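You operate a simulated robot arm through the tools that you are given. There is no shell and no other tool. Be economical: measure what you need, move in short steps, check, and stop when the job is done.

You are at the controls of a simulated two-armed robot. One attempt, no reset.

TASK
On the clear middle of the grey bench, fold the cloth in half, so that its two long edges meet.

It is judged by the outcome, as a careful person would: the job done as asked, and still so three seconds after it is handed in. It fails if anything else is knocked over, pushed out of place, dropped, spilled or broken. Flat cloth is picked up by pressing the open fingertips on it (5 to 10 N) and closing them slowly along it; thin cloth reads only 2 to 8 mm in the jaws.

THE ROBOT
Two 7-joint arms with two-finger parallel grippers on one trunk, on a base that drives. Base frame: it is fixed to the floor where the robot stands at the start and does not move with it; the origin is under the middle of the robot, x ahead of it, y to its left, z up. Units: m, rad, N and s.
The left shoulder is at the start at [0.07, 0.133, 1.126], the right one opposite. Places, roughly: clear middle of the grey bench [0.5, -0.2, 0.9]. Payload 1.57 kg a hand.
Tool frame (each hand has its own): the origin (TCP) lies between the finger pads and is the grasp point; the fingertips stand 0.03 m ahead of it; z points along the fingers, y is the line along which they close. The gripper opens to 0.08 m. The fingers are 0.017 m wide and 0.012 m thick; the gripper's body (0.04 by 0.082 m) begins 0.08 m behind the TCP.
Orientation is that of the tool frame in the base frame, as a unit quaternion [x, y, z, w]. With the fingers straight down and closing along the base's y, the tool's x points along the base's -x, its y along +y and its z along -z.

THE INTERFACE
- The arms move only by the tool step_arm. It takes "left_series", "right_series" or both (then of equal length, played together; a hand with none holds still); each is a list of rows, each a list of 7 numbers: the shift along the base's x, y, z in m, then the turn, a rotation vector about the base's x, y, z in rad, then the closure, from 0 (fully open) to 1 (shut). In form: [[x, y, z, rx, ry, rz, jaw], ...]. A call has 1 to 8 rows; each row shifts and turns the commanded pose from where the row before left it. Rows are played at 5 a second. More than 0.05 m and 0.15 rad between two rows, or a gripper value outside its range, and nothing of the call is played. Where a pose cannot be reached the arm comes as near as it can. A force on the tool above 40 N (or 10 N above the force at the start of the call, whichever is more), or a blocked arm, ends the call early, and 0.2 s more pass. The fingers move at their own pace (about 0.153 m/s each) and stop on an object; they squeeze with about 28 N. The grip force told is the motor's: it shows also when the fingers shut on nothing. Time passes only in rows, and 0.2 s behind the last, so rows that do not move let the fingers close. The reply holds the time, the measured pose of the TCP, the force on the tool along the base axes, the opening and the grip force, in the units named above and with some noise, with the torque about the TCP (base axes, N m) and any sound that the robot's microphone picked up.
- Cameras (640 x 400 px; columns grow to the right, rows downward): "scene" is now at [0.1279, -0.0173, 1.3482]; the picture's right is [-0.25, -0.97, -0.00], its down [-0.69, 0.18, -0.70] and it looks along [0.68, -0.18, -0.71] (base axes); focal length 249 px, centre (320, 200). "left" rides on the left gripper at [0.072, 0.007, -0.122] in its tool frame; the picture's right is [-0.09, 1.00, 0.00], its down [-0.84, -0.08, -0.54] and it looks along [-0.54, -0.05, 0.84] (tool axes); focal length 238 px, centre (320, 200). "right" rides on the right gripper at [0.072, -0.007, -0.122] in its tool frame; the picture's right is [0.09, 1.00, 0.00], its down [-0.84, 0.08, -0.54] and it looks along [-0.54, 0.05, 0.84] (tool axes); focal length 238 px, centre (320, 200). There is no depth. A picture from a camera that has moved, and an enlarged one, comes with that camera's place and axes in the base frame and with its lens. The place of the scene camera against the robot may be out by one fixed shift of up to 0.012 m in any direction.
- grab_frame(camera): a new picture of that camera. No time passes.
- raise_lower(by): slides the trunk up (or, below 0, down) by that many m; the arms and the scene camera ride with it, the base frame stays. It gives what a move gives, with no picture.
- roll_base(legs): drives the robot by 1 to 6 legs, each [ahead, left, turn to the left] in m, m and rad, along the robot's own axes; the way and the turn of a leg run together, so that a leg with both is an arc; at most 1.5 m and 3.142 rad a leg. The arms and the cameras ride along, it lands a little off, and it stops where it bumps. It gives what a move gives.
- aim_head(pan, tilt): turns the head with the scene camera to pan (to the left, within 1.501 rad either way) and tilt (down, from -0.506 to 1.204), counted from straight ahead of the robot. It gives what a move gives.
- zoom(camera, box): a new picture of the part [left, top, right, bottom] of that camera's present view, enlarged. No time passes.
- close_job(): hands the job in; it is judged then, once.

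Go step by step. Nothing tells you exact positions but the pictures and the camera data: compare them with the known pose of the tool, close in by small moves and look again before you grip or let go. The budget is 120 turns and 100 pictures, counting those below and the enlarged ones. Unless the task says otherwise, let go and move clear before handing in, and close with one line.

The tools are called after ">>>" as name(argument=value, ...) on one line, values as JSON. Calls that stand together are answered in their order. step_arm: Moves the arms, as the interface text tells. Its arguments: {"type":"object","properties":{"left_series":{"type":"array","items":{"type":"array","items":{"type":"number"}}},"right_series":{"type":"array","items":{"type":"array","items":{"type":"number"}}}},"required":[]} The other tools are called the same way: raise_lower (by) slides the trunk up or down; roll_base (legs) drives the base; aim_head (pan, tilt) turns the head that bears the scene camera; grab_frame (camera) takes a picture; zoom (camera, box) takes an enlarged picture of a part of a camera's view; close_job () hands the job in.

At the start:

```text
time: 0.0
left_tool_pos: [0.4486, 0.0199, 1.1047]
left_tool_rot: [0.0, 1.0, 0.0, 0.0]
left_force: [0.0, 0.0, 0.7]
left_moment: [-0.01, 0.04, -0.02]
left_width: 0.08
left_grasp_force: 0.1
right_tool_pos: [0.3898, -0.3728, 1.0414]
right_tool_rot: [0.001, 1.0, 0.001, 0.0]
right_force: [-0.4, 0.1, 0.2]
right_moment: [0.01, 0.02, 0.03]
right_width: 0.08
right_grasp_force: 0.0
trunk travel left (down, up): [-0.7, 0.24]
robot x, y, heading: [0.0034, -0.0, -0.005]
head pan, tilt: [-0.255, 0.794]
```

scene: 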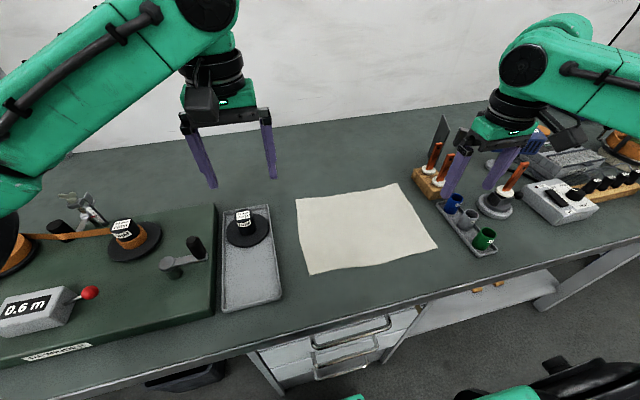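
right: 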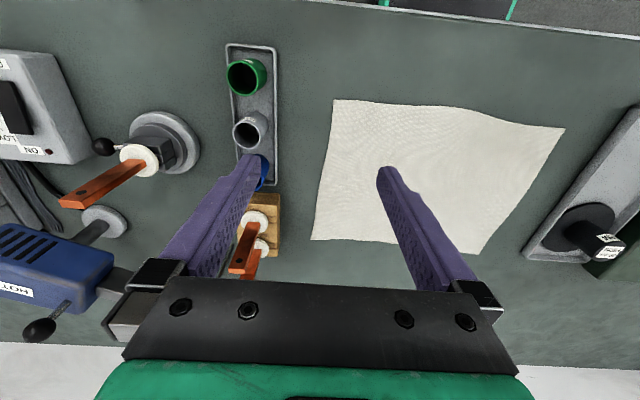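
left: 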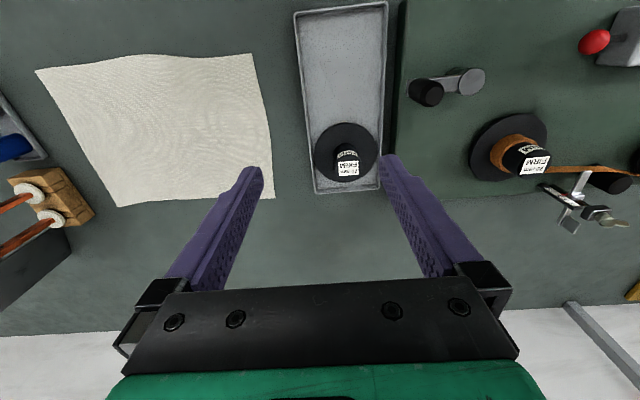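

The cloth lies at about x 0.36–0.575, y −0.06…−0.345, with its long edges along y, at the near and far sides. I plan to lift the near edge over to the far one, so I'll first tuck the right hand inward and shift the base a little to the right for better reach.

>>> step_arm(right_series=[[0, 0.04, 0.02, 0, 0, 0, 0], [0, 0.04, 0.02, 0, 0, 0, 0], [0, 0.04, 0, 0, 0, 0, 0]], left_series=[[0, 0.03, 0, 0, 0, 0, 0], [0, 0.03, 0, 0, 0, 0, 0], [0, 0.0, 0, 0, 0, 0, 0]])

>>> roll_base(legs=[[0, -0.12, 0]])

>>> grab_frame(camera="scene")

>>> grab_frame(camera="right")

>>> grab_frame(camera="left")

```text
time: 0.8
left_tool_pos: [0.4506, 0.0812, 1.1036]
left_tool_rot: [0.001, 1.0, 0.001, -0.001]
left_force: [0.2, 0.3, -0.3]
left_moment: [-0.02, 0.02, 0.01]
left_width: 0.0799
left_grasp_force: 0.0
right_tool_pos: [0.389, -0.2513, 1.0802]
right_tool_rot: [0.0, 1.0, 0.0, 0.0]
right_force: [0.3, 0.0, -0.6]
right_moment: [0.02, 0.04, -0.02]
right_width: 0.0799
right_grasp_force: 0.0
trunk travel left (down, up): [-0.7, 0.24]
robot x, y, heading: [-0.0007, 0.0028, 0.0]
head pan, tilt: [-0.255, 0.794]
```

```text
time: 2.0
left_tool_pos: [0.4492, -0.0351, 1.1029]
left_tool_rot: [-0.001, 1.0, -0.001, -0.001]
left_force: [-0.6, 0.5, -0.6]
left_moment: [0.02, 0.0, 0.0]
left_width: 0.08
left_grasp_force: 0.0
right_tool_pos: [0.3893, -0.3676, 1.082]
right_tool_rot: [-0.002, 1.0, -0.002, 0.0]
right_force: [0.9, -0.3, -0.8]
right_moment: [-0.07, 0.04, 0.05]
right_width: 0.0799
right_grasp_force: 0.0
trunk travel left (down, up): [-0.7, 0.24]
robot x, y, heading: [-0.0008, -0.1201, 0.0]
head pan, tilt: [-0.255, 0.794]
```

```text
96 pictures are left
camera scene: at [0.1281, -0.1339, 1.3482], right [-0.25, -0.97, 0.0], down [-0.69, 0.18, -0.7], along [0.68, -0.18, -0.71], focal length 249 px, centre (320, 200)
```

scene: 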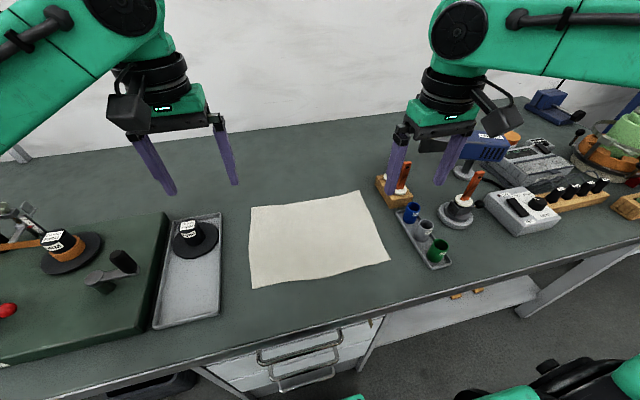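

```text
95 pictures are left
camera right: at [0.3175, -0.3745, 1.2034], right [-0.09, 1.0, 0.0], down [0.84, 0.08, 0.54], along [0.54, 0.05, -0.84], focal length 238 px, centre (320, 200)
```

right: 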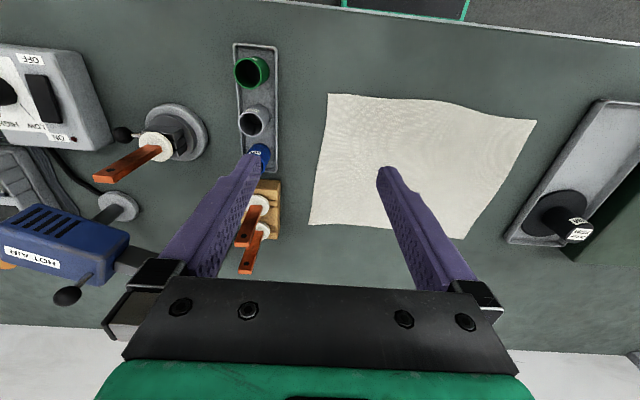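

```text
94 pictures are left
camera left: at [0.3779, -0.0296, 1.2263], right [0.09, 1.0, 0.0], down [0.84, -0.07, 0.54], along [0.54, -0.05, -0.84], focal length 238 px, centre (320, 200)
```

left: 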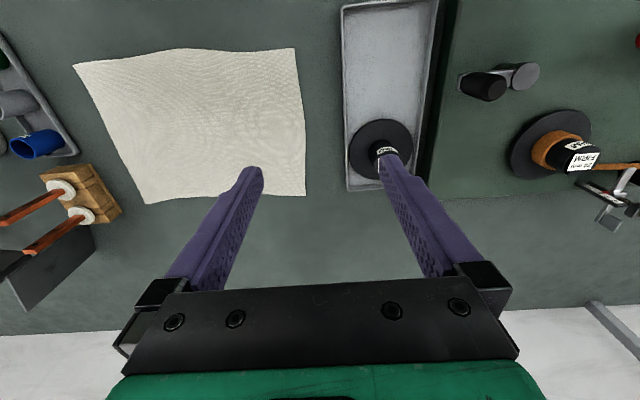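

Comparing the two hand cameras puts the bench surface at z≈0.863, with cloth corners near-left (.376,−.063), near-right (.369,−.360), far-left (.599,−.076) and far-right (.590,−.369). Next I bring both hands over the near corners with the jaws partly open.

>>> step_arm(right_series=[[0, 0.02, -0.02, 0, 0, 0, 0.3], [-0.004, 0.02, -0.02, 0, 0, 0, 0.625], [-0.004, 0, -0.03, 0, 0, 0, 0.625], [0, 0, -0.03, 0, 0, 0, 0.625], [0, 0, -0.035, 0, 0, 0, 0.625], [0, 0, 0, 0, 0, 0, 0.625]], left_series=[[-0.03, -0.02, -0.02, 0, 0, 0, 0.3], [-0.031, -0.02, -0.03, 0, 0, 0, 0.625], [0, -0.02, -0.035, 0, 0, 0, 0.625], [0, 0, -0.035, 0, 0, 0, 0.625], [0, 0, -0.035, 0, 0, 0, 0.625], [0, 0, 0, 0, 0, 0, 0.625]])

>>> grab_frame(camera="right")

>>> grab_frame(camera="left")

>>> grab_frame(camera="scene")

```text
time: 3.4
left_tool_pos: [0.3887, -0.0951, 0.9503]
left_tool_rot: [-0.001, 1.0, 0.0, 0.0]
left_force: [-0.4, 0.3, -0.1]
left_moment: [-0.01, -0.02, -0.03]
left_width: 0.0301
left_grasp_force: 0.0
right_tool_pos: [0.383, -0.3282, 0.9458]
right_tool_rot: [-0.002, 1.0, 0.0, 0.001]
right_force: [-0.5, 0.3, 0.2]
right_moment: [0.03, 0.0, -0.01]
right_width: 0.0297
right_grasp_force: 0.1
trunk travel left (down, up): [-0.7, 0.24]
robot x, y, heading: [-0.0031, -0.1165, 0.004]
head pan, tilt: [-0.255, 0.794]
```

```text
93 pictures are left
camera right: at [0.3104, -0.3341, 1.0679], right [-0.09, 1.0, 0.0], down [0.84, 0.08, 0.54], along [0.54, 0.05, -0.84], focal length 238 px, centre (320, 200)
```

right: 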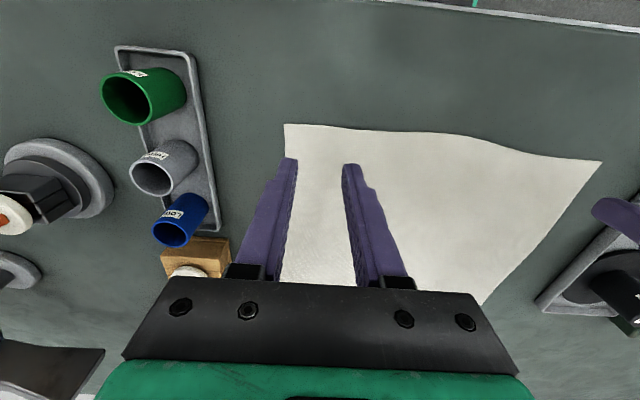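

```text
92 pictures are left
camera left: at [0.3173, -0.0896, 1.0726], right [0.09, 1.0, 0.0], down [0.84, -0.08, 0.54], along [0.54, -0.05, -0.84], focal length 238 px, centre (320, 200)
```

left: 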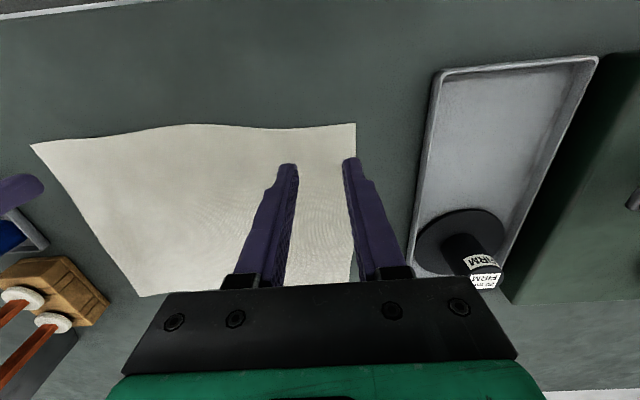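

```text
91 pictures are left
camera scene: at [0.1277, -0.1359, 1.3482], right [-0.25, -0.97, 0.0], down [-0.69, 0.18, -0.7], along [0.68, -0.17, -0.71], focal length 249 px, centre (320, 200)
```

scene: 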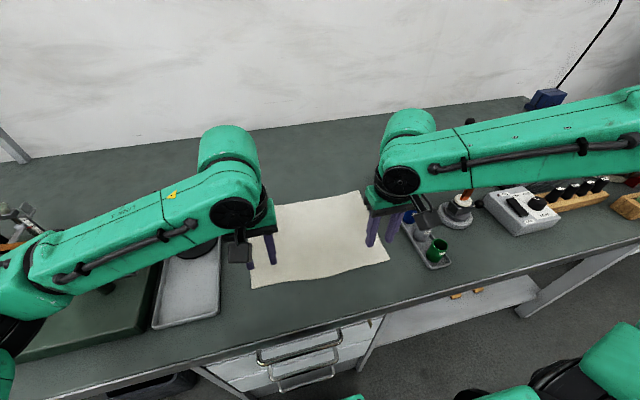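

The corner positions are confirmed, and the fingertips are over the near corners. Lowering now toward contact.

>>> step_arm(right_series=[[0, 0, -0.02, 0, 0, 0, 0.625], [0, 0, -0.02, 0, 0, 0, 0.625], [0, 0, -0.006, 0, 0, 0, 0.625], [0, 0, -0.003, 0, 0, 0, 0.625], [0, 0, -0.002, 0, 0, 0, 0.625]], left_series=[[0, 0, -0.02, 0, 0, 0, 0.625], [0, 0, -0.02, 0, 0, 0, 0.625], [0, 0, -0.01, 0, 0, 0, 0.625], [0, 0, -0.003, 0, 0, 0, 0.625], [0, 0, -0.002, 0, 0, 0, 0.625]])

```text
time: 4.6
left_tool_pos: [0.3883, -0.0949, 0.8933]
left_tool_rot: [0.0, 1.0, 0.0, 0.0]
left_force: [-0.4, 0.6, -0.3]
left_moment: [-0.02, 0.01, -0.02]
left_width: 0.0299
left_grasp_force: 0.0
right_tool_pos: [0.3806, -0.329, 0.8952]
right_tool_rot: [-0.002, 1.0, 0.0, 0.0]
right_force: [-0.1, 0.9, 0.3]
right_moment: [0.0, -0.03, 0.0]
right_width: 0.0298
right_grasp_force: 0.0
trunk travel left (down, up): [-0.7, 0.24]
robot x, y, heading: [0.0, -0.1188, -0.001]
head pan, tilt: [-0.255, 0.794]
```

No contact yet. Moving down in 1.5 mm steps.

>>> step_arm(right_series=[[0, 0, -0.0015, 0, 0, 0, 0.625], [0, 0, -0.0015, 0, 0, 0, 0.625], [0, 0, -0.001, 0, 0, 0, 0.625]], left_series=[[0, 0, -0.001, 0, 0, 0, 0.625], [0, 0, -0.001, 0, 0, 0, 0.625], [0, 0, -0.0005, 0, 0, 0, 0.625]])

```text
time: 5.4
left_tool_pos: [0.3882, -0.0957, 0.8919]
left_tool_rot: [-0.002, 1.0, 0.0, 0.0]
left_force: [0.0, -0.6, 7.6]
left_moment: [0.07, 0.03, -0.01]
left_width: 0.0302
left_grasp_force: 0.1
right_tool_pos: [0.381, -0.3295, 0.8911]
right_tool_rot: [-0.002, 1.0, 0.0, 0.0]
right_force: [-0.3, -0.1, -0.3]
right_moment: [0.02, -0.01, -0.02]
right_width: 0.0299
right_grasp_force: 0.2
trunk travel left (down, up): [-0.7, 0.24]
robot x, y, heading: [-0.0004, -0.1185, -0.0]
head pan, tilt: [-0.255, 0.794]
```

The left hand is pressing at 7.6 N. The right is still just short of contact.

>>> step_arm(right_series=[[0, 0, -0.001, 0, 0, 0, 0.625], [0, 0, -0.0005, 0, 0, 0, 0.625]])

```text
time: 6.0
left_tool_pos: [0.3879, -0.0954, 0.8917]
left_tool_rot: [0.0, 1.0, 0.0, 0.0]
left_force: [1.8, 0.3, 4.8]
left_moment: [0.05, -0.04, -0.03]
left_width: 0.0302
left_grasp_force: 0.1
right_tool_pos: [0.3799, -0.3282, 0.8912]
right_tool_rot: [-0.002, 1.0, 0.0, 0.002]
right_force: [0.9, -2.8, 15.1]
right_moment: [-0.1, 0.04, 0.01]
right_width: 0.03
right_grasp_force: 0.1
trunk travel left (down, up): [-0.7, 0.24]
robot x, y, heading: [-0.0021, -0.1175, 0.001]
head pan, tilt: [-0.255, 0.794]
```

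The right hand presses slightly too hard, so I ease it off a little and then close both slowly.

>>> step_arm(right_series=[[0, 0, -0.0, 0, 0, 0, 0.66], [0, 0, 0.0005, 0, 0, 0, 0.7], [0, 0, 0, 0, 0, 0, 0.76], [0, 0, 0, 0, 0, 0, 0.82], [0, 0, 0, 0, 0, 0, 0.88], [0, 0, 0, 0, 0, 0, 0.94], [0, 0, 0, 0, 0, 0, 1], [0, 0, 0, 0, 0, 0, 1]], left_series=[[0, 0, -0.0003, 0, 0, 0, 0.66], [0, 0, 0, 0, 0, 0, 0.7], [0, 0, 0, 0, 0, 0, 0.76], [0, 0, 0, 0, 0, 0, 0.82], [0, 0, 0, 0, 0, 0, 0.88], [0, 0, 0, 0, 0, 0, 0.94], [0, 0, 0, 0, 0, 0, 1], [0, 0, 0, 0, 0, 0, 1]])

>>> grab_frame(camera="right")

>>> grab_frame(camera="left")

```text
time: 7.8
left_tool_pos: [0.3867, -0.0954, 0.8913]
left_tool_rot: [-0.002, 1.0, -0.002, 0.001]
left_force: [-0.8, -13.0, 3.4]
left_moment: [-0.37, -0.03, -0.02]
left_width: 0.002
left_grasp_force: 24.1
right_tool_pos: [0.3787, -0.3262, 0.8909]
right_tool_rot: [-0.001, 1.0, 0.0, 0.001]
right_force: [-0.3, 12.4, 18.2]
right_moment: [0.38, 0.03, 0.08]
right_width: 0.0022
right_grasp_force: 24.1
trunk travel left (down, up): [-0.7, 0.24]
robot x, y, heading: [-0.001, -0.1197, 0.0]
head pan, tilt: [-0.255, 0.794]
```

```text
90 pictures are left
camera right: at [0.307, -0.3344, 1.0132], right [-0.1, 1.0, 0.0], down [0.83, 0.08, 0.55], along [0.54, 0.05, -0.84], focal length 238 px, centre (320, 200)
```

right: 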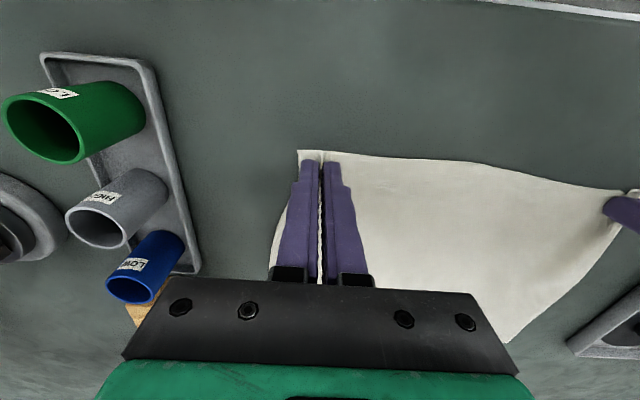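

```text
89 pictures are left
camera left: at [0.3143, -0.0898, 1.0143], right [0.09, 1.0, 0.0], down [0.84, -0.07, 0.54], along [0.54, -0.05, -0.84], focal length 238 px, centre (320, 200)
```

left: 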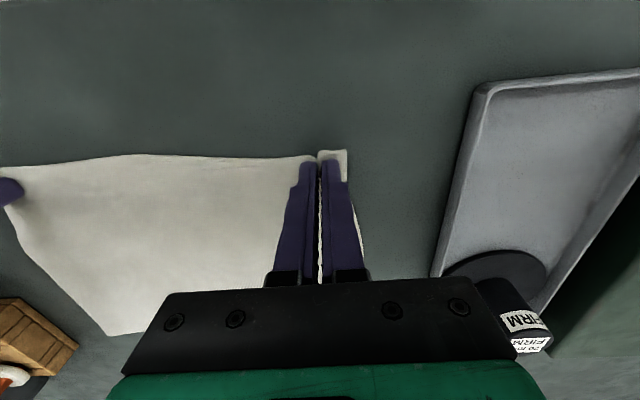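

Both pinches hold cloth at about 2 mm. It's taut between the hands, so I'll ease the hands slightly inward and lift a little to check.

>>> step_arm(right_series=[[0, 0.001, 0.005, 0, 0, 0, 1], [0, 0.001, 0.01, 0, 0, 0, 1], [0.005, 0, 0.015, 0, 0, 0, 1], [0, 0, 0, 0, 0, 0, 1]], left_series=[[0, -0.001, 0.005, 0, 0, 0, 1], [0, -0.001, 0.01, 0, 0, 0, 1], [0.005, 0, 0.015, 0, 0, 0, 1], [0, 0, 0, 0, 0, 0, 1]])

>>> grab_frame(camera="right")

>>> grab_frame(camera="left")

>>> zoom(camera="scene", box=[200, 150, 440, 300])

```text
time: 8.8
left_tool_pos: [0.3936, -0.099, 0.9217]
left_tool_rot: [-0.001, 1.0, 0.0, 0.0]
left_force: [-0.2, -8.0, -0.6]
left_moment: [-0.24, 0.01, 0.02]
left_width: 0.002
left_grasp_force: 24.1
right_tool_pos: [0.3869, -0.3273, 0.9208]
right_tool_rot: [-0.001, 1.0, 0.001, 0.0]
right_force: [0.6, 7.2, 0.2]
right_moment: [0.17, -0.01, 0.03]
right_width: 0.0022
right_grasp_force: 23.6
trunk travel left (down, up): [-0.7, 0.24]
robot x, y, heading: [-0.0005, -0.119, 0.003]
head pan, tilt: [-0.255, 0.794]
```

```text
88 pictures are left
camera right: at [0.3155, -0.3343, 1.0423], right [-0.09, 1.0, 0.0], down [0.84, 0.08, 0.54], along [0.54, 0.05, -0.84], focal length 238 px, centre (320, 200)
```

right: 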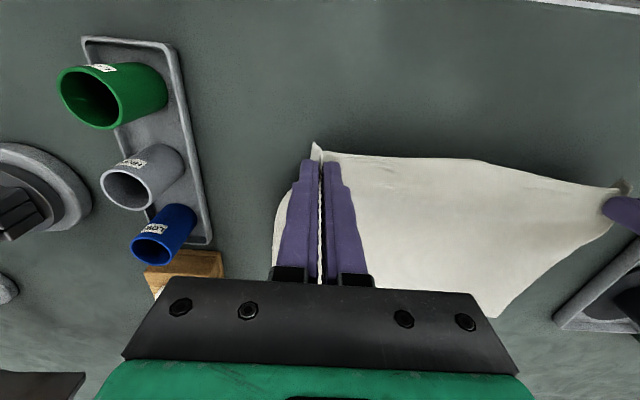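

```text
87 pictures are left
camera left: at [0.322, -0.0932, 1.0446], right [0.09, 1.0, 0.0], down [0.84, -0.08, 0.54], along [0.54, -0.05, -0.84], focal length 238 px, centre (320, 200)
```

left: 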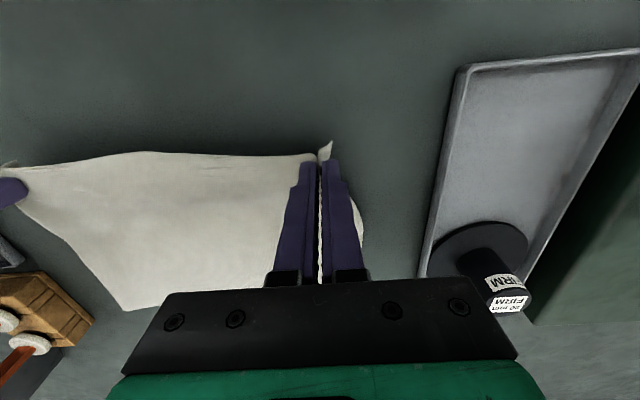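

```text
2.67 times, centred on (320, 225) of scene
camera zoom: at [0.1282, -0.1356, 1.3481], right [-0.25, -0.97, 0.0], down [-0.69, 0.18, -0.7], along [0.68, -0.17, -0.71], focal length 665 px, centre (320, 133)
```

zoom: 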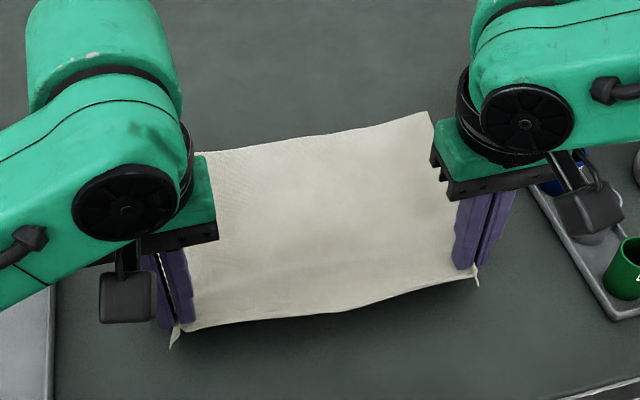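

The cloth is held right at both near corners. Now I carry it over in an arc, tilting the hands gradually so the edge turns with the fold. First half:

>>> step_arm(right_series=[[0.0107, 0, 0.016, 0, -0.025, 0, 1], [0.0108, 0, 0.016, 0, -0.025, 0, 1], [0.0135, -0.001, 0.0124, 0, -0.05, 0, 1], [0.0135, -0.001, 0.0123, 0, -0.05, 0, 1], [0.0178, -0.001, 0.0045, 0, -0.075, 0, 1], [0.0178, -0.001, 0.0045, 0, -0.075, 0, 1], [0.018, -0.001, -0.006, 0, -0.075, 0, 1], [0.018, -0.001, -0.006, 0, -0.075, 0, 1]], left_series=[[0.0107, -0.001, 0.016, 0, -0.025, 0, 1], [0.0108, -0.001, 0.016, 0, -0.025, 0, 1], [0.0135, -0.001, 0.0124, 0, -0.05, 0, 1], [0.0135, -0.001, 0.0123, 0, -0.05, 0, 1], [0.0178, -0.001, 0.0045, 0, -0.075, 0, 1], [0.0178, -0.001, 0.0045, 0, -0.075, 0, 1], [0.018, -0.001, -0.006, 0, -0.075, 0, 1], [0.018, -0.001, -0.006, 0, -0.075, 0, 1]])

>>> grab_frame(camera="scene")

>>> grab_frame(camera="right")

>>> grab_frame(camera="left")

```text
time: 10.6
left_tool_pos: [0.5127, -0.1064, 0.9763]
left_tool_rot: [-0.001, 0.975, -0.001, 0.222]
left_force: [0.7, -4.6, -1.0]
left_moment: [-0.09, 0.02, -0.1]
left_width: 0.002
left_grasp_force: 23.7
right_tool_pos: [0.5058, -0.3344, 0.9723]
right_tool_rot: [-0.001, 0.975, 0.001, 0.223]
right_force: [-0.6, 5.2, -0.4]
right_moment: [0.12, 0.01, 0.08]
right_width: 0.002
right_grasp_force: 24.0
trunk travel left (down, up): [-0.7, 0.24]
robot x, y, heading: [-0.0028, -0.1158, -0.0]
head pan, tilt: [-0.255, 0.794]
```

```text
85 pictures are left
camera scene: at [0.1289, -0.1357, 1.3481], right [-0.25, -0.97, 0.0], down [-0.69, 0.18, -0.7], along [0.68, -0.17, -0.71], focal length 249 px, centre (320, 200)
```

scene: 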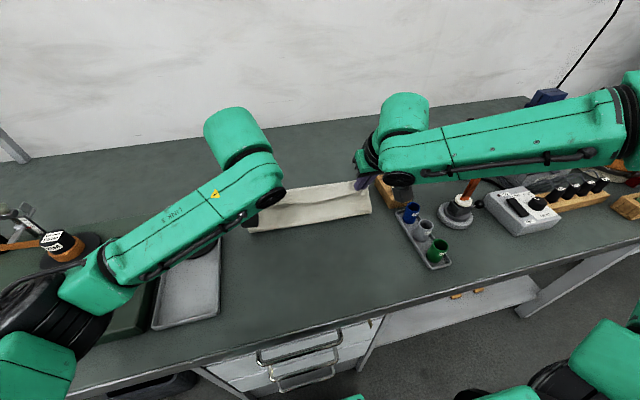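

```text
84 pictures are left
camera right: at [0.3887, -0.3411, 1.0511], right [-0.09, 1.0, -0.04], down [0.52, 0.08, 0.85], along [0.85, 0.05, -0.52], focal length 238 px, centre (320, 200)
```

right: 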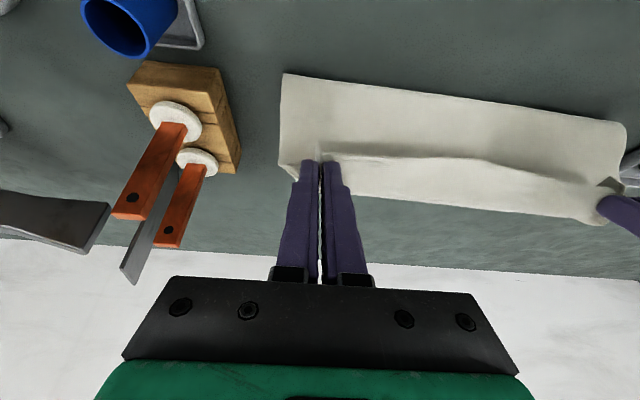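

```text
83 pictures are left
camera left: at [0.3953, -0.101, 1.0545], right [0.08, 1.0, 0.04], down [0.52, -0.08, 0.85], along [0.85, -0.05, -0.52], focal length 238 px, centre (320, 200)
```

left: 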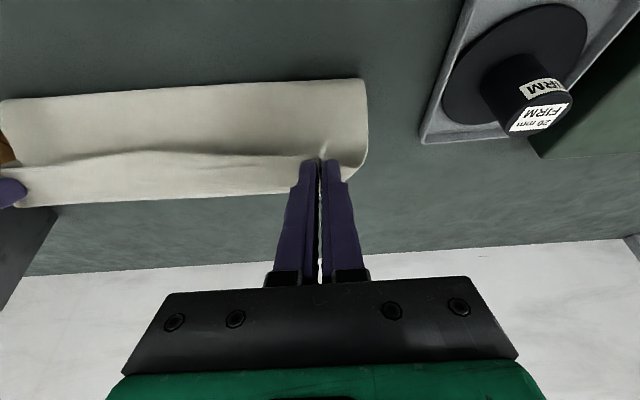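

The fold forms well, although the edge strip is curled back a bit. I'll carry on and lower it onto the far edge, with more tilt.

>>> step_arm(right_series=[[0.013, 0, -0.0125, 0, -0.075, 0, 1], [0.0135, 0, -0.0125, 0, -0.075, 0, 1], [0.0085, 0, -0.0136, 0, -0.075, 0, 1], [0.0085, 0, -0.0136, 0, -0.06, 0, 1], [0.0043, -0.001, -0.01, 0, -0.04, 0, 1], [0.0043, 0, -0.008, 0, -0.02, 0, 1]], left_series=[[0.013, 0, -0.0135, 0, -0.075, 0, 1], [0.0135, 0, -0.0135, 0, -0.075, 0, 1], [0.0085, 0, -0.0141, 0, -0.075, 0, 1], [0.0085, 0, -0.0146, 0, -0.06, 0, 1], [0.0043, -0.001, -0.011, 0, -0.04, 0, 1], [0.0043, 0, -0.008, 0, -0.02, 0, 1]])

>>> grab_frame(camera="scene")

>>> grab_frame(camera="right")

>>> grab_frame(camera="left")

```text
time: 12.0
left_tool_pos: [0.5674, -0.1079, 0.9002]
left_tool_rot: [-0.001, 0.922, -0.001, 0.386]
left_force: [0.4, -2.5, 0.1]
left_moment: [-0.07, -0.02, -0.07]
left_width: 0.0021
left_grasp_force: 23.8
right_tool_pos: [0.5595, -0.3342, 0.9042]
right_tool_rot: [-0.001, 0.922, -0.001, 0.388]
right_force: [0.6, 3.7, 0.2]
right_moment: [0.02, 0.07, 0.09]
right_width: 0.0019
right_grasp_force: 23.9
trunk travel left (down, up): [-0.7, 0.24]
robot x, y, heading: [0.0009, -0.1214, 0.007]
head pan, tilt: [-0.255, 0.794]
```

```text
82 pictures are left
camera scene: at [0.1286, -0.1355, 1.3481], right [-0.25, -0.97, 0.0], down [-0.69, 0.18, -0.7], along [0.68, -0.17, -0.71], focal length 249 px, centre (320, 200)
```

scene: 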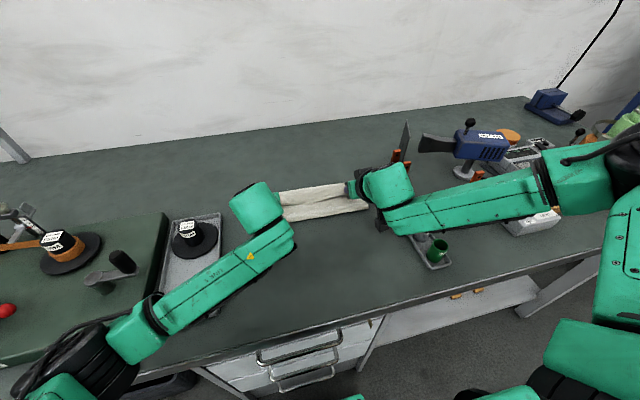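

```text
81 pictures are left
camera right: at [0.4224, -0.3412, 0.9377], right [-0.07, 1.0, -0.07], down [0.2, 0.08, 0.98], along [0.98, 0.05, -0.2], focal length 238 px, centre (320, 200)
```

right: 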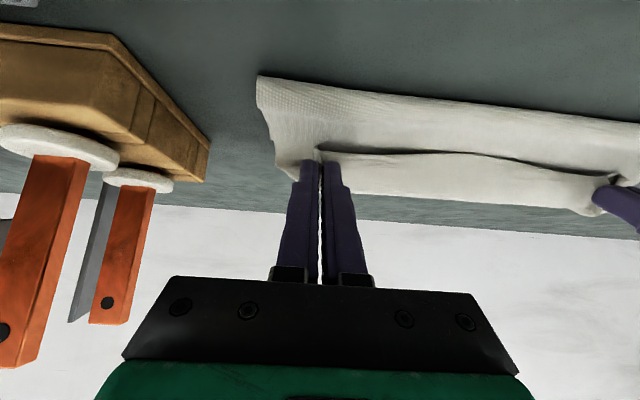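

```text
80 pictures are left
camera left: at [0.4292, -0.1025, 0.9351], right [0.06, 1.0, 0.06], down [0.2, -0.08, 0.98], along [0.98, -0.05, -0.2], focal length 238 px, centre (320, 200)
```

left: 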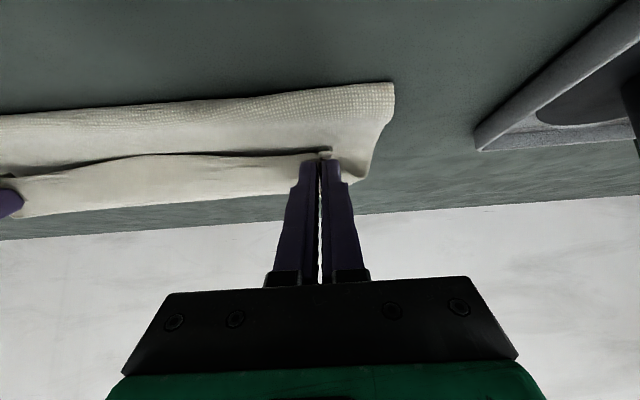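

The edge sits over the far edge with a small flap curled back. I'll lower to near contact, open the fingers, retreat up and back, and look.

>>> step_arm(right_series=[[0.003, 0, -0.006, 0, 0, 0, 1], [0.002, 0, -0.004, 0, 0, 0, 1], [0, 0, 0, 0, 0, 0, 0.85], [0, 0, 0, 0, 0, 0, 0.7], [0, 0, 0, 0, 0, 0, 0.6], [-0.007, 0, 0.007, 0, 0, 0, 0.6], [-0.014, 0, 0.014, 0, 0, 0, 0.6], [-0.02, 0, 0.03, 0, 0, 0, 0.6]], left_series=[[0.003, 0, -0.005, 0, 0, 0, 1], [0.002, 0, -0.002, 0, 0, 0, 1], [0, 0, 0, 0, 0, 0, 0.85], [0, 0, 0, 0, 0, 0, 0.7], [0, 0, 0, 0, 0, 0, 0.6], [-0.007, 0, 0.007, 0, 0, 0, 0.6], [-0.014, 0, 0.014, 0, 0, 0, 0.6], [-0.02, 0, 0.03, 0, 0, 0, 0.6]])

>>> grab_frame(camera="right")

>>> grab_frame(camera="left")

```text
time: 13.8
left_tool_pos: [0.529, -0.1082, 0.9452]
left_tool_rot: [-0.001, 0.922, 0.0, 0.388]
left_force: [-0.8, 0.3, 0.8]
left_moment: [0.0, 0.0, 0.0]
left_width: 0.0323
left_grasp_force: 0.0
right_tool_pos: [0.5216, -0.3345, 0.946]
right_tool_rot: [-0.001, 0.921, 0.0, 0.389]
right_force: [0.3, 0.2, 0.2]
right_moment: [0.02, 0.01, 0.02]
right_width: 0.0321
right_grasp_force: 0.0
trunk travel left (down, up): [-0.7, 0.24]
robot x, y, heading: [-0.0006, -0.1188, 0.003]
head pan, tilt: [-0.255, 0.794]
```

```text
79 pictures are left
camera right: at [0.3846, -0.3411, 0.9798], right [-0.07, 1.0, -0.07], down [0.2, 0.08, 0.98], along [0.98, 0.05, -0.2], focal length 238 px, centre (320, 200)
```

right: 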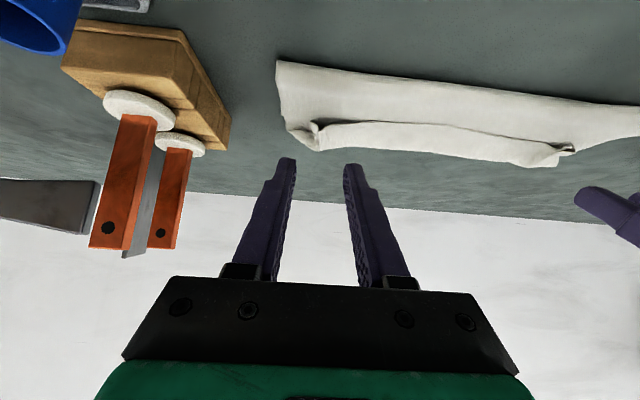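

```text
78 pictures are left
camera left: at [0.3915, -0.1022, 0.9794], right [0.06, 1.0, 0.06], down [0.2, -0.08, 0.98], along [0.98, -0.05, -0.2], focal length 238 px, centre (320, 200)
```

left: 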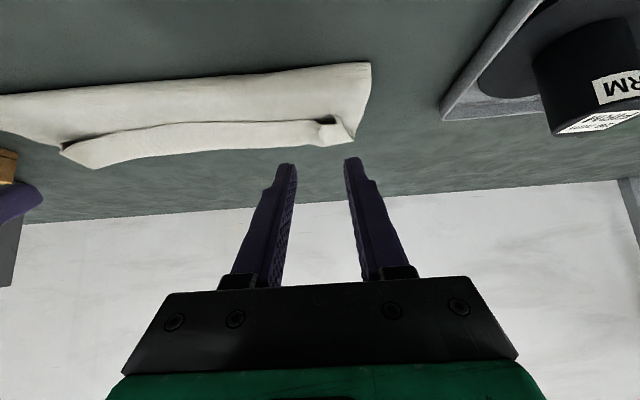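

Released. I'll lift clear and return the hands to vertical to look at the result from above.

>>> step_arm(right_series=[[-0.02, 0, 0.04, 0, 0.13, 0, 0.6], [-0.02, 0, 0.04, 0, 0.13, 0, 0.6], [-0.02, 0, 0.03, 0, 0.13, 0, 0.6], [-0.02, 0, 0.02, 0, 0.13, 0, 0.6], [-0.02, 0, 0, 0, 0.13, 0, 0.6], [0, 0, 0, 0, 0.14, 0, 0.6]], left_series=[[-0.02, 0, 0.04, 0, 0.13, 0, 0.6], [-0.02, 0, 0.04, 0, 0.13, 0, 0.6], [-0.02, 0, 0.03, 0, 0.13, 0, 0.6], [-0.02, 0, 0.02, 0, 0.13, 0, 0.6], [-0.02, 0, 0, 0, 0.13, 0, 0.6], [0, 0, 0, 0, 0.14, 0, 0.6]])

>>> grab_frame(camera="right")

>>> grab_frame(camera="left")

>>> grab_frame(camera="scene")

```text
time: 15.2
left_tool_pos: [0.4312, -0.1081, 1.0724]
left_tool_rot: [-0.002, 1.0, 0.0, 0.0]
left_force: [0.1, 0.5, -0.4]
left_moment: [0.02, 0.02, 0.0]
left_width: 0.0321
left_grasp_force: 0.1
right_tool_pos: [0.4234, -0.333, 1.0741]
right_tool_rot: [-0.003, 1.0, 0.001, 0.0]
right_force: [1.0, -0.2, 0.1]
right_moment: [0.03, 0.02, -0.02]
right_width: 0.0318
right_grasp_force: 0.1
trunk travel left (down, up): [-0.7, 0.24]
robot x, y, heading: [-0.0008, -0.1202, 0.004]
head pan, tilt: [-0.255, 0.794]
```

```text
77 pictures are left
camera right: at [0.3523, -0.3403, 1.196], right [-0.1, 1.0, 0.0], down [0.84, 0.08, 0.54], along [0.54, 0.05, -0.84], focal length 238 px, centre (320, 200)
```

right: 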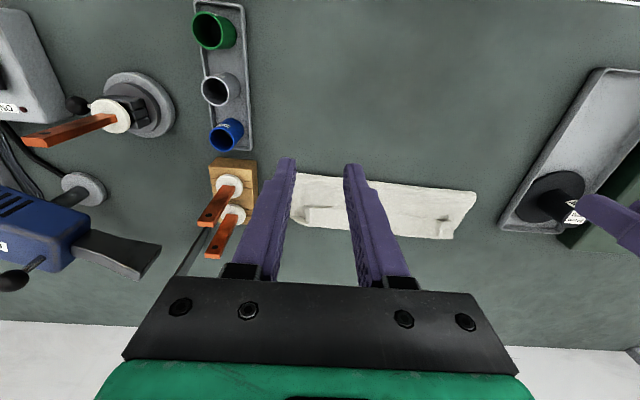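

```text
76 pictures are left
camera left: at [0.3599, -0.1022, 1.1956], right [0.09, 1.0, 0.0], down [0.84, -0.07, 0.54], along [0.54, -0.05, -0.84], focal length 238 px, centre (320, 200)
```

left: 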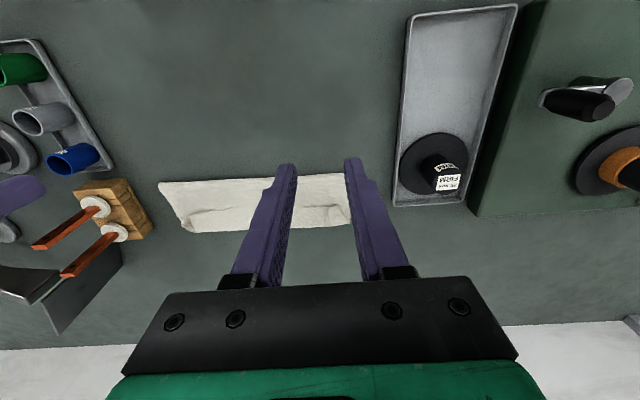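

```text
75 pictures are left
camera scene: at [0.131, -0.1355, 1.3478], right [-0.25, -0.97, 0.0], down [-0.69, 0.18, -0.7], along [0.68, -0.17, -0.72], focal length 249 px, centre (320, 200)
```

scene: 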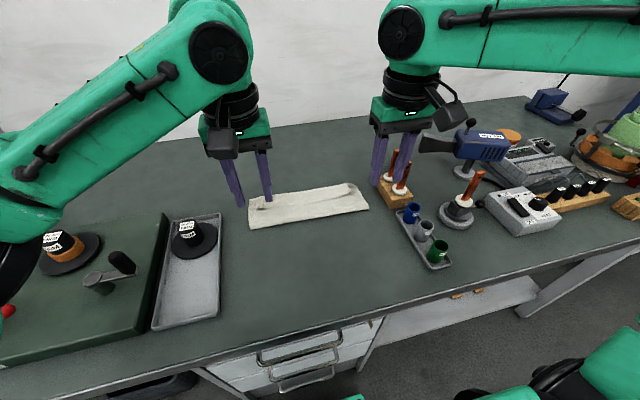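

>>> zoom(camera="scene", box=[230, 170, 390, 240])

>>> zoom(camera="right", box=[270, 150, 500, 260])

>>> zoom(camera="left", box=[140, 150, 370, 260])

```text
4.00 times, centred on (310, 205) of scene
camera zoom: at [0.131, -0.1355, 1.3478], right [-0.25, -0.97, 0.0], down [-0.69, 0.18, -0.7], along [0.68, -0.17, -0.72], focal length 998 px, centre (360, 180)
```

zoom: 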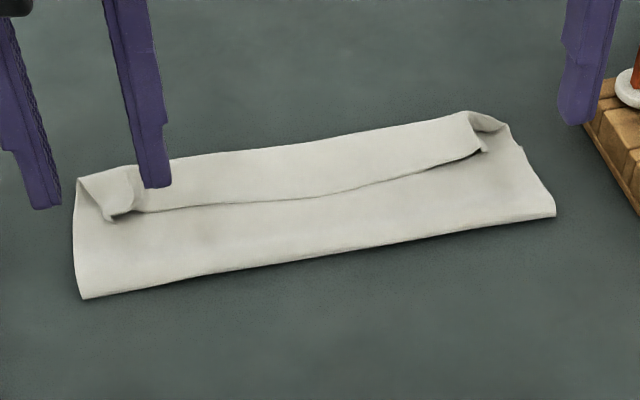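

```text
2.78 times, centred on (385, 205) of right
camera zoom: at [0.3523, -0.3403, 1.196], right [-0.1, 1.0, 0.0], down [0.84, 0.08, 0.54], along [0.54, 0.05, -0.84], focal length 663 px, centre (139, 186)
```

zoom: 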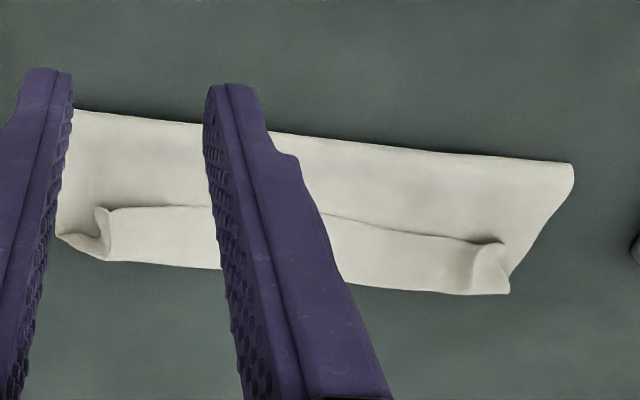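

```text
2.78 times, centred on (255, 205) of left
camera zoom: at [0.3599, -0.1022, 1.1956], right [0.09, 1.0, 0.0], down [0.84, -0.07, 0.54], along [0.54, -0.05, -0.84], focal length 663 px, centre (501, 186)
```

zoom: 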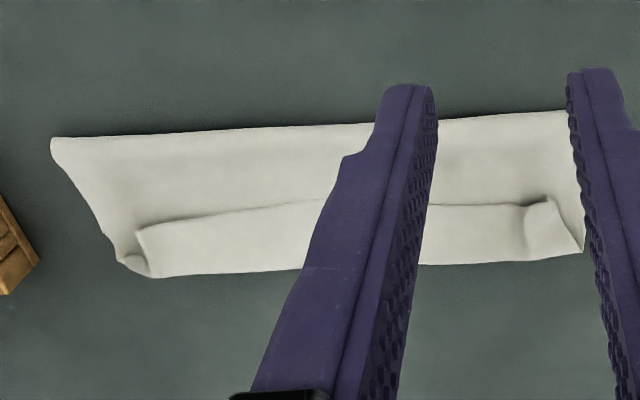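

The near edge curled back about 5 cm while it was carried, and the crease moved too far out, so the fold isn't good yet. I plan to unfold it and redo it with a larger hand rotation. First I'll test in free air how far the hands can tilt the other way, with fingers pointing back toward the robot.

>>> step_arm(right_series=[[0, 0, 0, 0, 0.14, 0, 0.6], [0, 0, 0, 0, 0.14, 0, 0.6], [0, 0, 0, 0, 0.14, 0, 0.6], [0, 0, 0, 0, 0.14, 0, 0.6], [-0.02, 0, 0, 0, 0.14, 0, 0.6], [-0.02, 0, 0, 0, 0.14, 0, 0.6], [0, 0, 0, 0, 0, 0, 0.6]], left_series=[[0, 0, 0, 0, 0.14, 0, 0.6], [0, 0, 0, 0, 0.14, 0, 0.6], [0, 0, 0, 0, 0.14, 0, 0.6], [0, 0, 0, 0, 0.14, 0, 0.6], [-0.02, 0, 0, 0, 0.14, 0, 0.6], [-0.02, 0, 0, 0, 0.14, 0, 0.6], [0, 0, 0, 0, 0, 0, 0.6]])

>>> grab_frame(camera="scene")

```text
time: 16.8
left_tool_pos: [0.4308, -0.1093, 1.0737]
left_tool_rot: [-0.002, 0.962, 0.0, -0.275]
left_force: [-0.4, -0.8, -0.7]
left_moment: [0.01, -0.01, 0.02]
left_width: 0.0319
left_grasp_force: 0.0
left hand out of reach, approached as far as the arm can: row 5, 6
right_tool_pos: [0.351, -0.3351, 1.0493]
right_tool_rot: [-0.001, 0.914, 0.002, -0.405]
right_force: [0.1, -0.2, 0.0]
right_moment: [-0.01, 0.01, -0.02]
right_width: 0.032
right_grasp_force: 0.1
right hand out of reach, approached as far as the arm can: row 4, 5, 6
trunk travel left (down, up): [-0.7, 0.24]
robot x, y, heading: [0.0038, -0.1198, 0.001]
head pan, tilt: [-0.255, 0.794]
```

```text
71 pictures are left
camera scene: at [0.1289, -0.1361, 1.3481], right [-0.25, -0.97, 0.0], down [-0.69, 0.18, -0.7], along [0.68, -0.17, -0.71], focal length 249 px, centre (320, 200)
```

scene: 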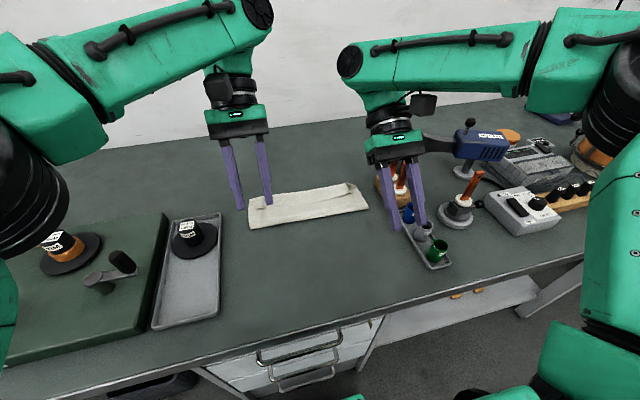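

Both hands can tilt about 0.5 rad backward. I'll bring them back to vertical over the cloth, then regrip the puckered corners to unfold.

>>> step_arm(right_series=[[0.03, 0, 0.0, 0, -0.14, 0, 0.6], [0.03, 0, 0, 0, -0.14, 0, 0.6], [0.03, 0, 0, 0, -0.14, 0, 0.6], [0.03, 0, 0, 0, -0.14, 0, 0.6]], left_series=[[0.03, 0, 0, 0, -0.14, 0, 0.6], [0.03, 0, 0, 0, -0.14, 0, 0.6], [0.03, 0, 0, 0, -0.14, 0, 0.6], [0.03, 0, 0, 0, -0.14, 0, 0.6]])

```text
time: 17.8
left_tool_pos: [0.5522, -0.1068, 1.0735]
left_tool_rot: [-0.002, 1.0, 0.0, 0.001]
left_force: [0.4, 0.0, 0.1]
left_moment: [0.01, 0.0, -0.01]
left_width: 0.0317
left_grasp_force: 0.1
right_tool_pos: [0.4724, -0.3353, 1.0486]
right_tool_rot: [-0.002, 0.991, -0.001, -0.137]
right_force: [-0.1, 0.5, 0.3]
right_moment: [0.01, 0.03, 0.0]
right_width: 0.032
right_grasp_force: 0.1
trunk travel left (down, up): [-0.7, 0.24]
robot x, y, heading: [-0.0013, -0.1186, 0.001]
head pan, tilt: [-0.255, 0.794]
```

>>> step_arm(right_series=[[0.035, 0, -0.02, 0, -0.1375, 0, 0.6], [0.035, -0.002, -0.02, 0, -0.1375, 0, 0.6], [0.03, -0.002, -0.03, 0, 0, 0, 0.6], [0, 0, -0.04, 0, 0, 0, 0.6], [0, 0, 0, 0, 0, 0, 0.6]], left_series=[[0.01, 0.004, -0.03, 0, 0, 0, 0.6], [0.013, 0.003, -0.03, 0, 0, 0, 0.6], [0, 0, -0.035, 0, 0, 0, 0.6], [0, 0, -0.04, 0, 0, 0, 0.6], [0, 0, 0, 0, 0, 0, 0.6]])

>>> grab_frame(camera="right")

>>> grab_frame(camera="left")

```text
time: 19.0
left_tool_pos: [0.5713, -0.0981, 0.939]
left_tool_rot: [0.0, 1.0, 0.0, 0.002]
left_force: [0.1, -0.3, 0.2]
left_moment: [-0.02, -0.01, 0.0]
left_width: 0.0321
left_grasp_force: 0.0
right_tool_pos: [0.5599, -0.3455, 0.9384]
right_tool_rot: [-0.002, 1.0, 0.0, 0.002]
right_force: [-0.5, -0.2, 0.1]
right_moment: [0.01, -0.03, -0.02]
right_width: 0.0324
right_grasp_force: 0.1
right hand out of reach, approached as far as the arm can: row 3, 4
trunk travel left (down, up): [-0.7, 0.24]
robot x, y, heading: [-0.0028, -0.117, 0.004]
head pan, tilt: [-0.255, 0.794]
```

```text
70 pictures are left
camera right: at [0.4869, -0.3519, 1.0601], right [-0.09, 1.0, 0.0], down [0.83, 0.08, 0.55], along [0.54, 0.05, -0.84], focal length 238 px, centre (320, 200)
```

right: 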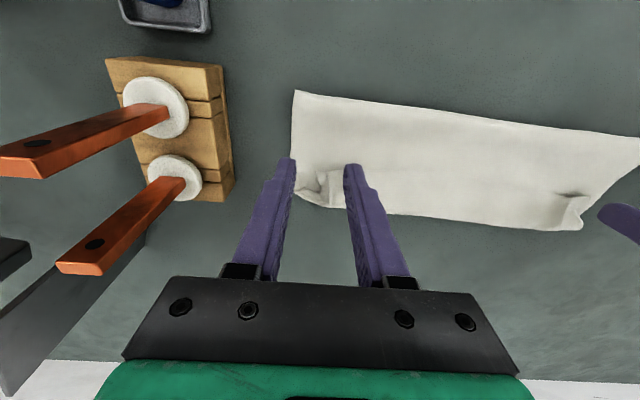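

```text
69 pictures are left
camera left: at [0.4992, -0.093, 1.0611], right [0.09, 1.0, 0.0], down [0.83, -0.08, 0.55], along [0.54, -0.05, -0.84], focal length 238 px, centre (320, 200)
```

left: 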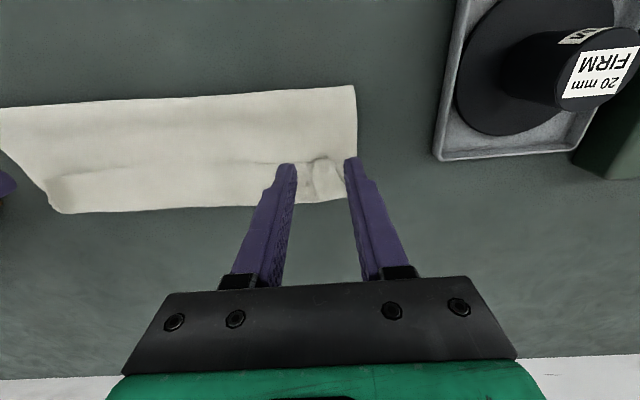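

>>> zoom(camera="right", box=[270, 80, 640, 250])

>>> zoom(camera="left", box=[0, 70, 370, 240])

```text
1.73 times, centred on (455, 165) of right
camera zoom: at [0.4869, -0.3519, 1.0601], right [-0.09, 1.0, 0.0], down [0.83, 0.08, 0.55], along [0.54, 0.05, -0.84], focal length 412 px, centre (86, 260)
```

zoom: 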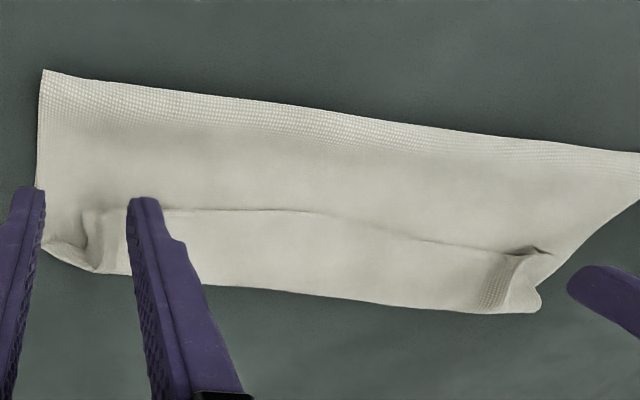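

```text
1.73 times, centred on (185, 155) of left
camera zoom: at [0.4992, -0.093, 1.0611], right [0.09, 1.0, 0.0], down [0.83, -0.08, 0.55], along [0.54, -0.05, -0.84], focal length 412 px, centre (554, 278)
```

zoom: 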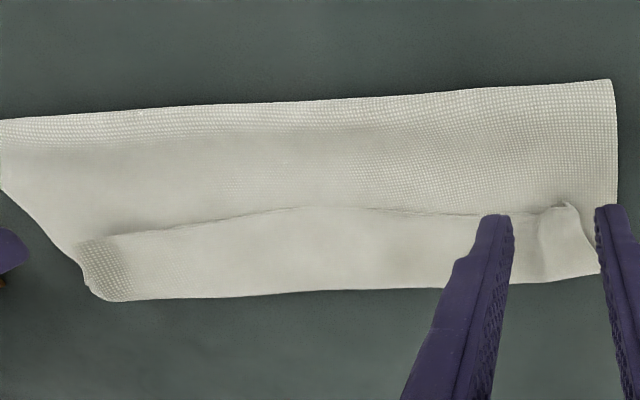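

The flap edge lies at x≈0.572 and the curl at ≈0.62, while the far edge is still under it near 0.595. The right hand is at its reach limit here, so I'll raise the hands and drive forward a little.

>>> step_arm(right_series=[[-0.02, 0.004, 0.04, 0, 0, 0, 0.6], [-0.02, 0.003, 0.03, 0, 0, 0, 0.6]], left_series=[[-0.02, 0, 0.04, 0, 0, 0, 0.6], [-0.02, 0, 0.03, 0, 0, 0, 0.6]])

>>> roll_base(legs=[[0.06, 0, 0]])

```text
time: 19.6
left_tool_pos: [0.5296, -0.0981, 1.0099]
left_tool_rot: [-0.001, 1.0, 0.001, 0.003]
left_force: [-0.6, -0.4, -0.2]
left_moment: [-0.03, -0.02, 0.03]
left_width: 0.0319
left_grasp_force: 0.1
right_tool_pos: [0.5155, -0.3382, 1.0106]
right_tool_rot: [-0.002, 1.0, -0.001, 0.002]
right_force: [-0.7, 0.4, -0.4]
right_moment: [-0.03, -0.03, 0.01]
right_width: 0.0317
right_grasp_force: 0.0
trunk travel left (down, up): [-0.7, 0.24]
robot x, y, heading: [0.0007, -0.1214, 0.0]
head pan, tilt: [-0.255, 0.794]
```

```text
time: 20.6
left_tool_pos: [0.5902, -0.0987, 1.01]
left_tool_rot: [0.0, 1.0, 0.0, 0.004]
left_force: [-0.5, -0.4, -0.3]
left_moment: [-0.01, -0.02, -0.03]
left_width: 0.0317
left_grasp_force: 0.1
right_tool_pos: [0.5754, -0.3388, 1.011]
right_tool_rot: [-0.001, 1.0, 0.0, 0.002]
right_force: [0.5, -0.4, 0.5]
right_moment: [0.02, -0.02, 0.01]
right_width: 0.0319
right_grasp_force: 0.1
trunk travel left (down, up): [-0.7, 0.24]
robot x, y, heading: [0.0597, -0.1167, -0.002]
head pan, tilt: [-0.255, 0.794]
```

Drive went as planned. Now descending around the puckered corners.

>>> step_arm(right_series=[[0.004, -0.002, -0.04, 0, 0, 0, 0.55], [0, 0, -0.04, 0, 0, 0, 0.55], [0, 0, -0.02, 0, 0, 0, 0.55], [0, 0, -0.008, 0, 0, 0, 0.55], [0, 0, -0.004, 0, 0, 0, 0.55]], left_series=[[-0.01, 0.002, -0.04, 0, 0, 0, 0.55], [0, 0, -0.04, 0, 0, 0, 0.55], [0, 0, -0.02, 0, 0, 0, 0.55], [0, 0, -0.007, 0, 0, 0, 0.55], [0, 0, -0.004, 0, 0, 0, 0.55]])

>>> zoom(camera="right", box=[220, 80, 440, 220])

>>> zoom(camera="left", box=[200, 80, 420, 220])

```text
time: 21.8
left_tool_pos: [0.5825, -0.0971, 0.8978]
left_tool_rot: [-0.001, 1.0, 0.0, 0.003]
left_force: [-0.9, -0.1, -0.3]
left_moment: [0.02, -0.01, -0.01]
left_width: 0.0362
left_grasp_force: 0.0
right_tool_pos: [0.5801, -0.3426, 0.8957]
right_tool_rot: [0.0, 1.0, 0.0, 0.0]
right_force: [1.2, 0.8, 0.7]
right_moment: [0.01, -0.01, -0.01]
right_width: 0.036
right_grasp_force: 0.1
trunk travel left (down, up): [-0.7, 0.24]
robot x, y, heading: [0.0589, -0.1174, 0.003]
head pan, tilt: [-0.255, 0.794]
```

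```text
2.86 times, centred on (330, 150) of right
camera zoom: at [0.5082, -0.3493, 1.0178], right [-0.09, 1.0, 0.0], down [0.84, 0.08, 0.54], along [0.54, 0.05, -0.84], focal length 681 px, centre (291, 343)
```

zoom: 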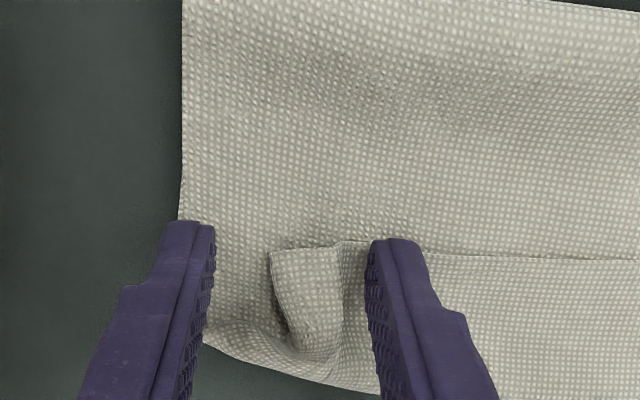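

```text
2.86 times, centred on (310, 150) of left
camera zoom: at [0.5096, -0.0921, 1.02], right [0.09, 1.0, 0.0], down [0.83, -0.08, 0.55], along [0.54, -0.05, -0.84], focal length 681 px, centre (349, 343)
```

zoom: 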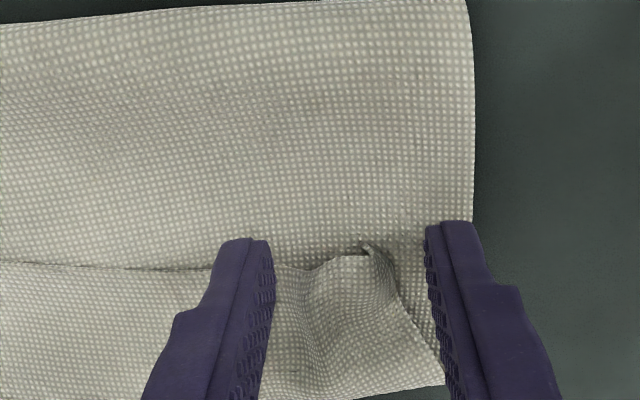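

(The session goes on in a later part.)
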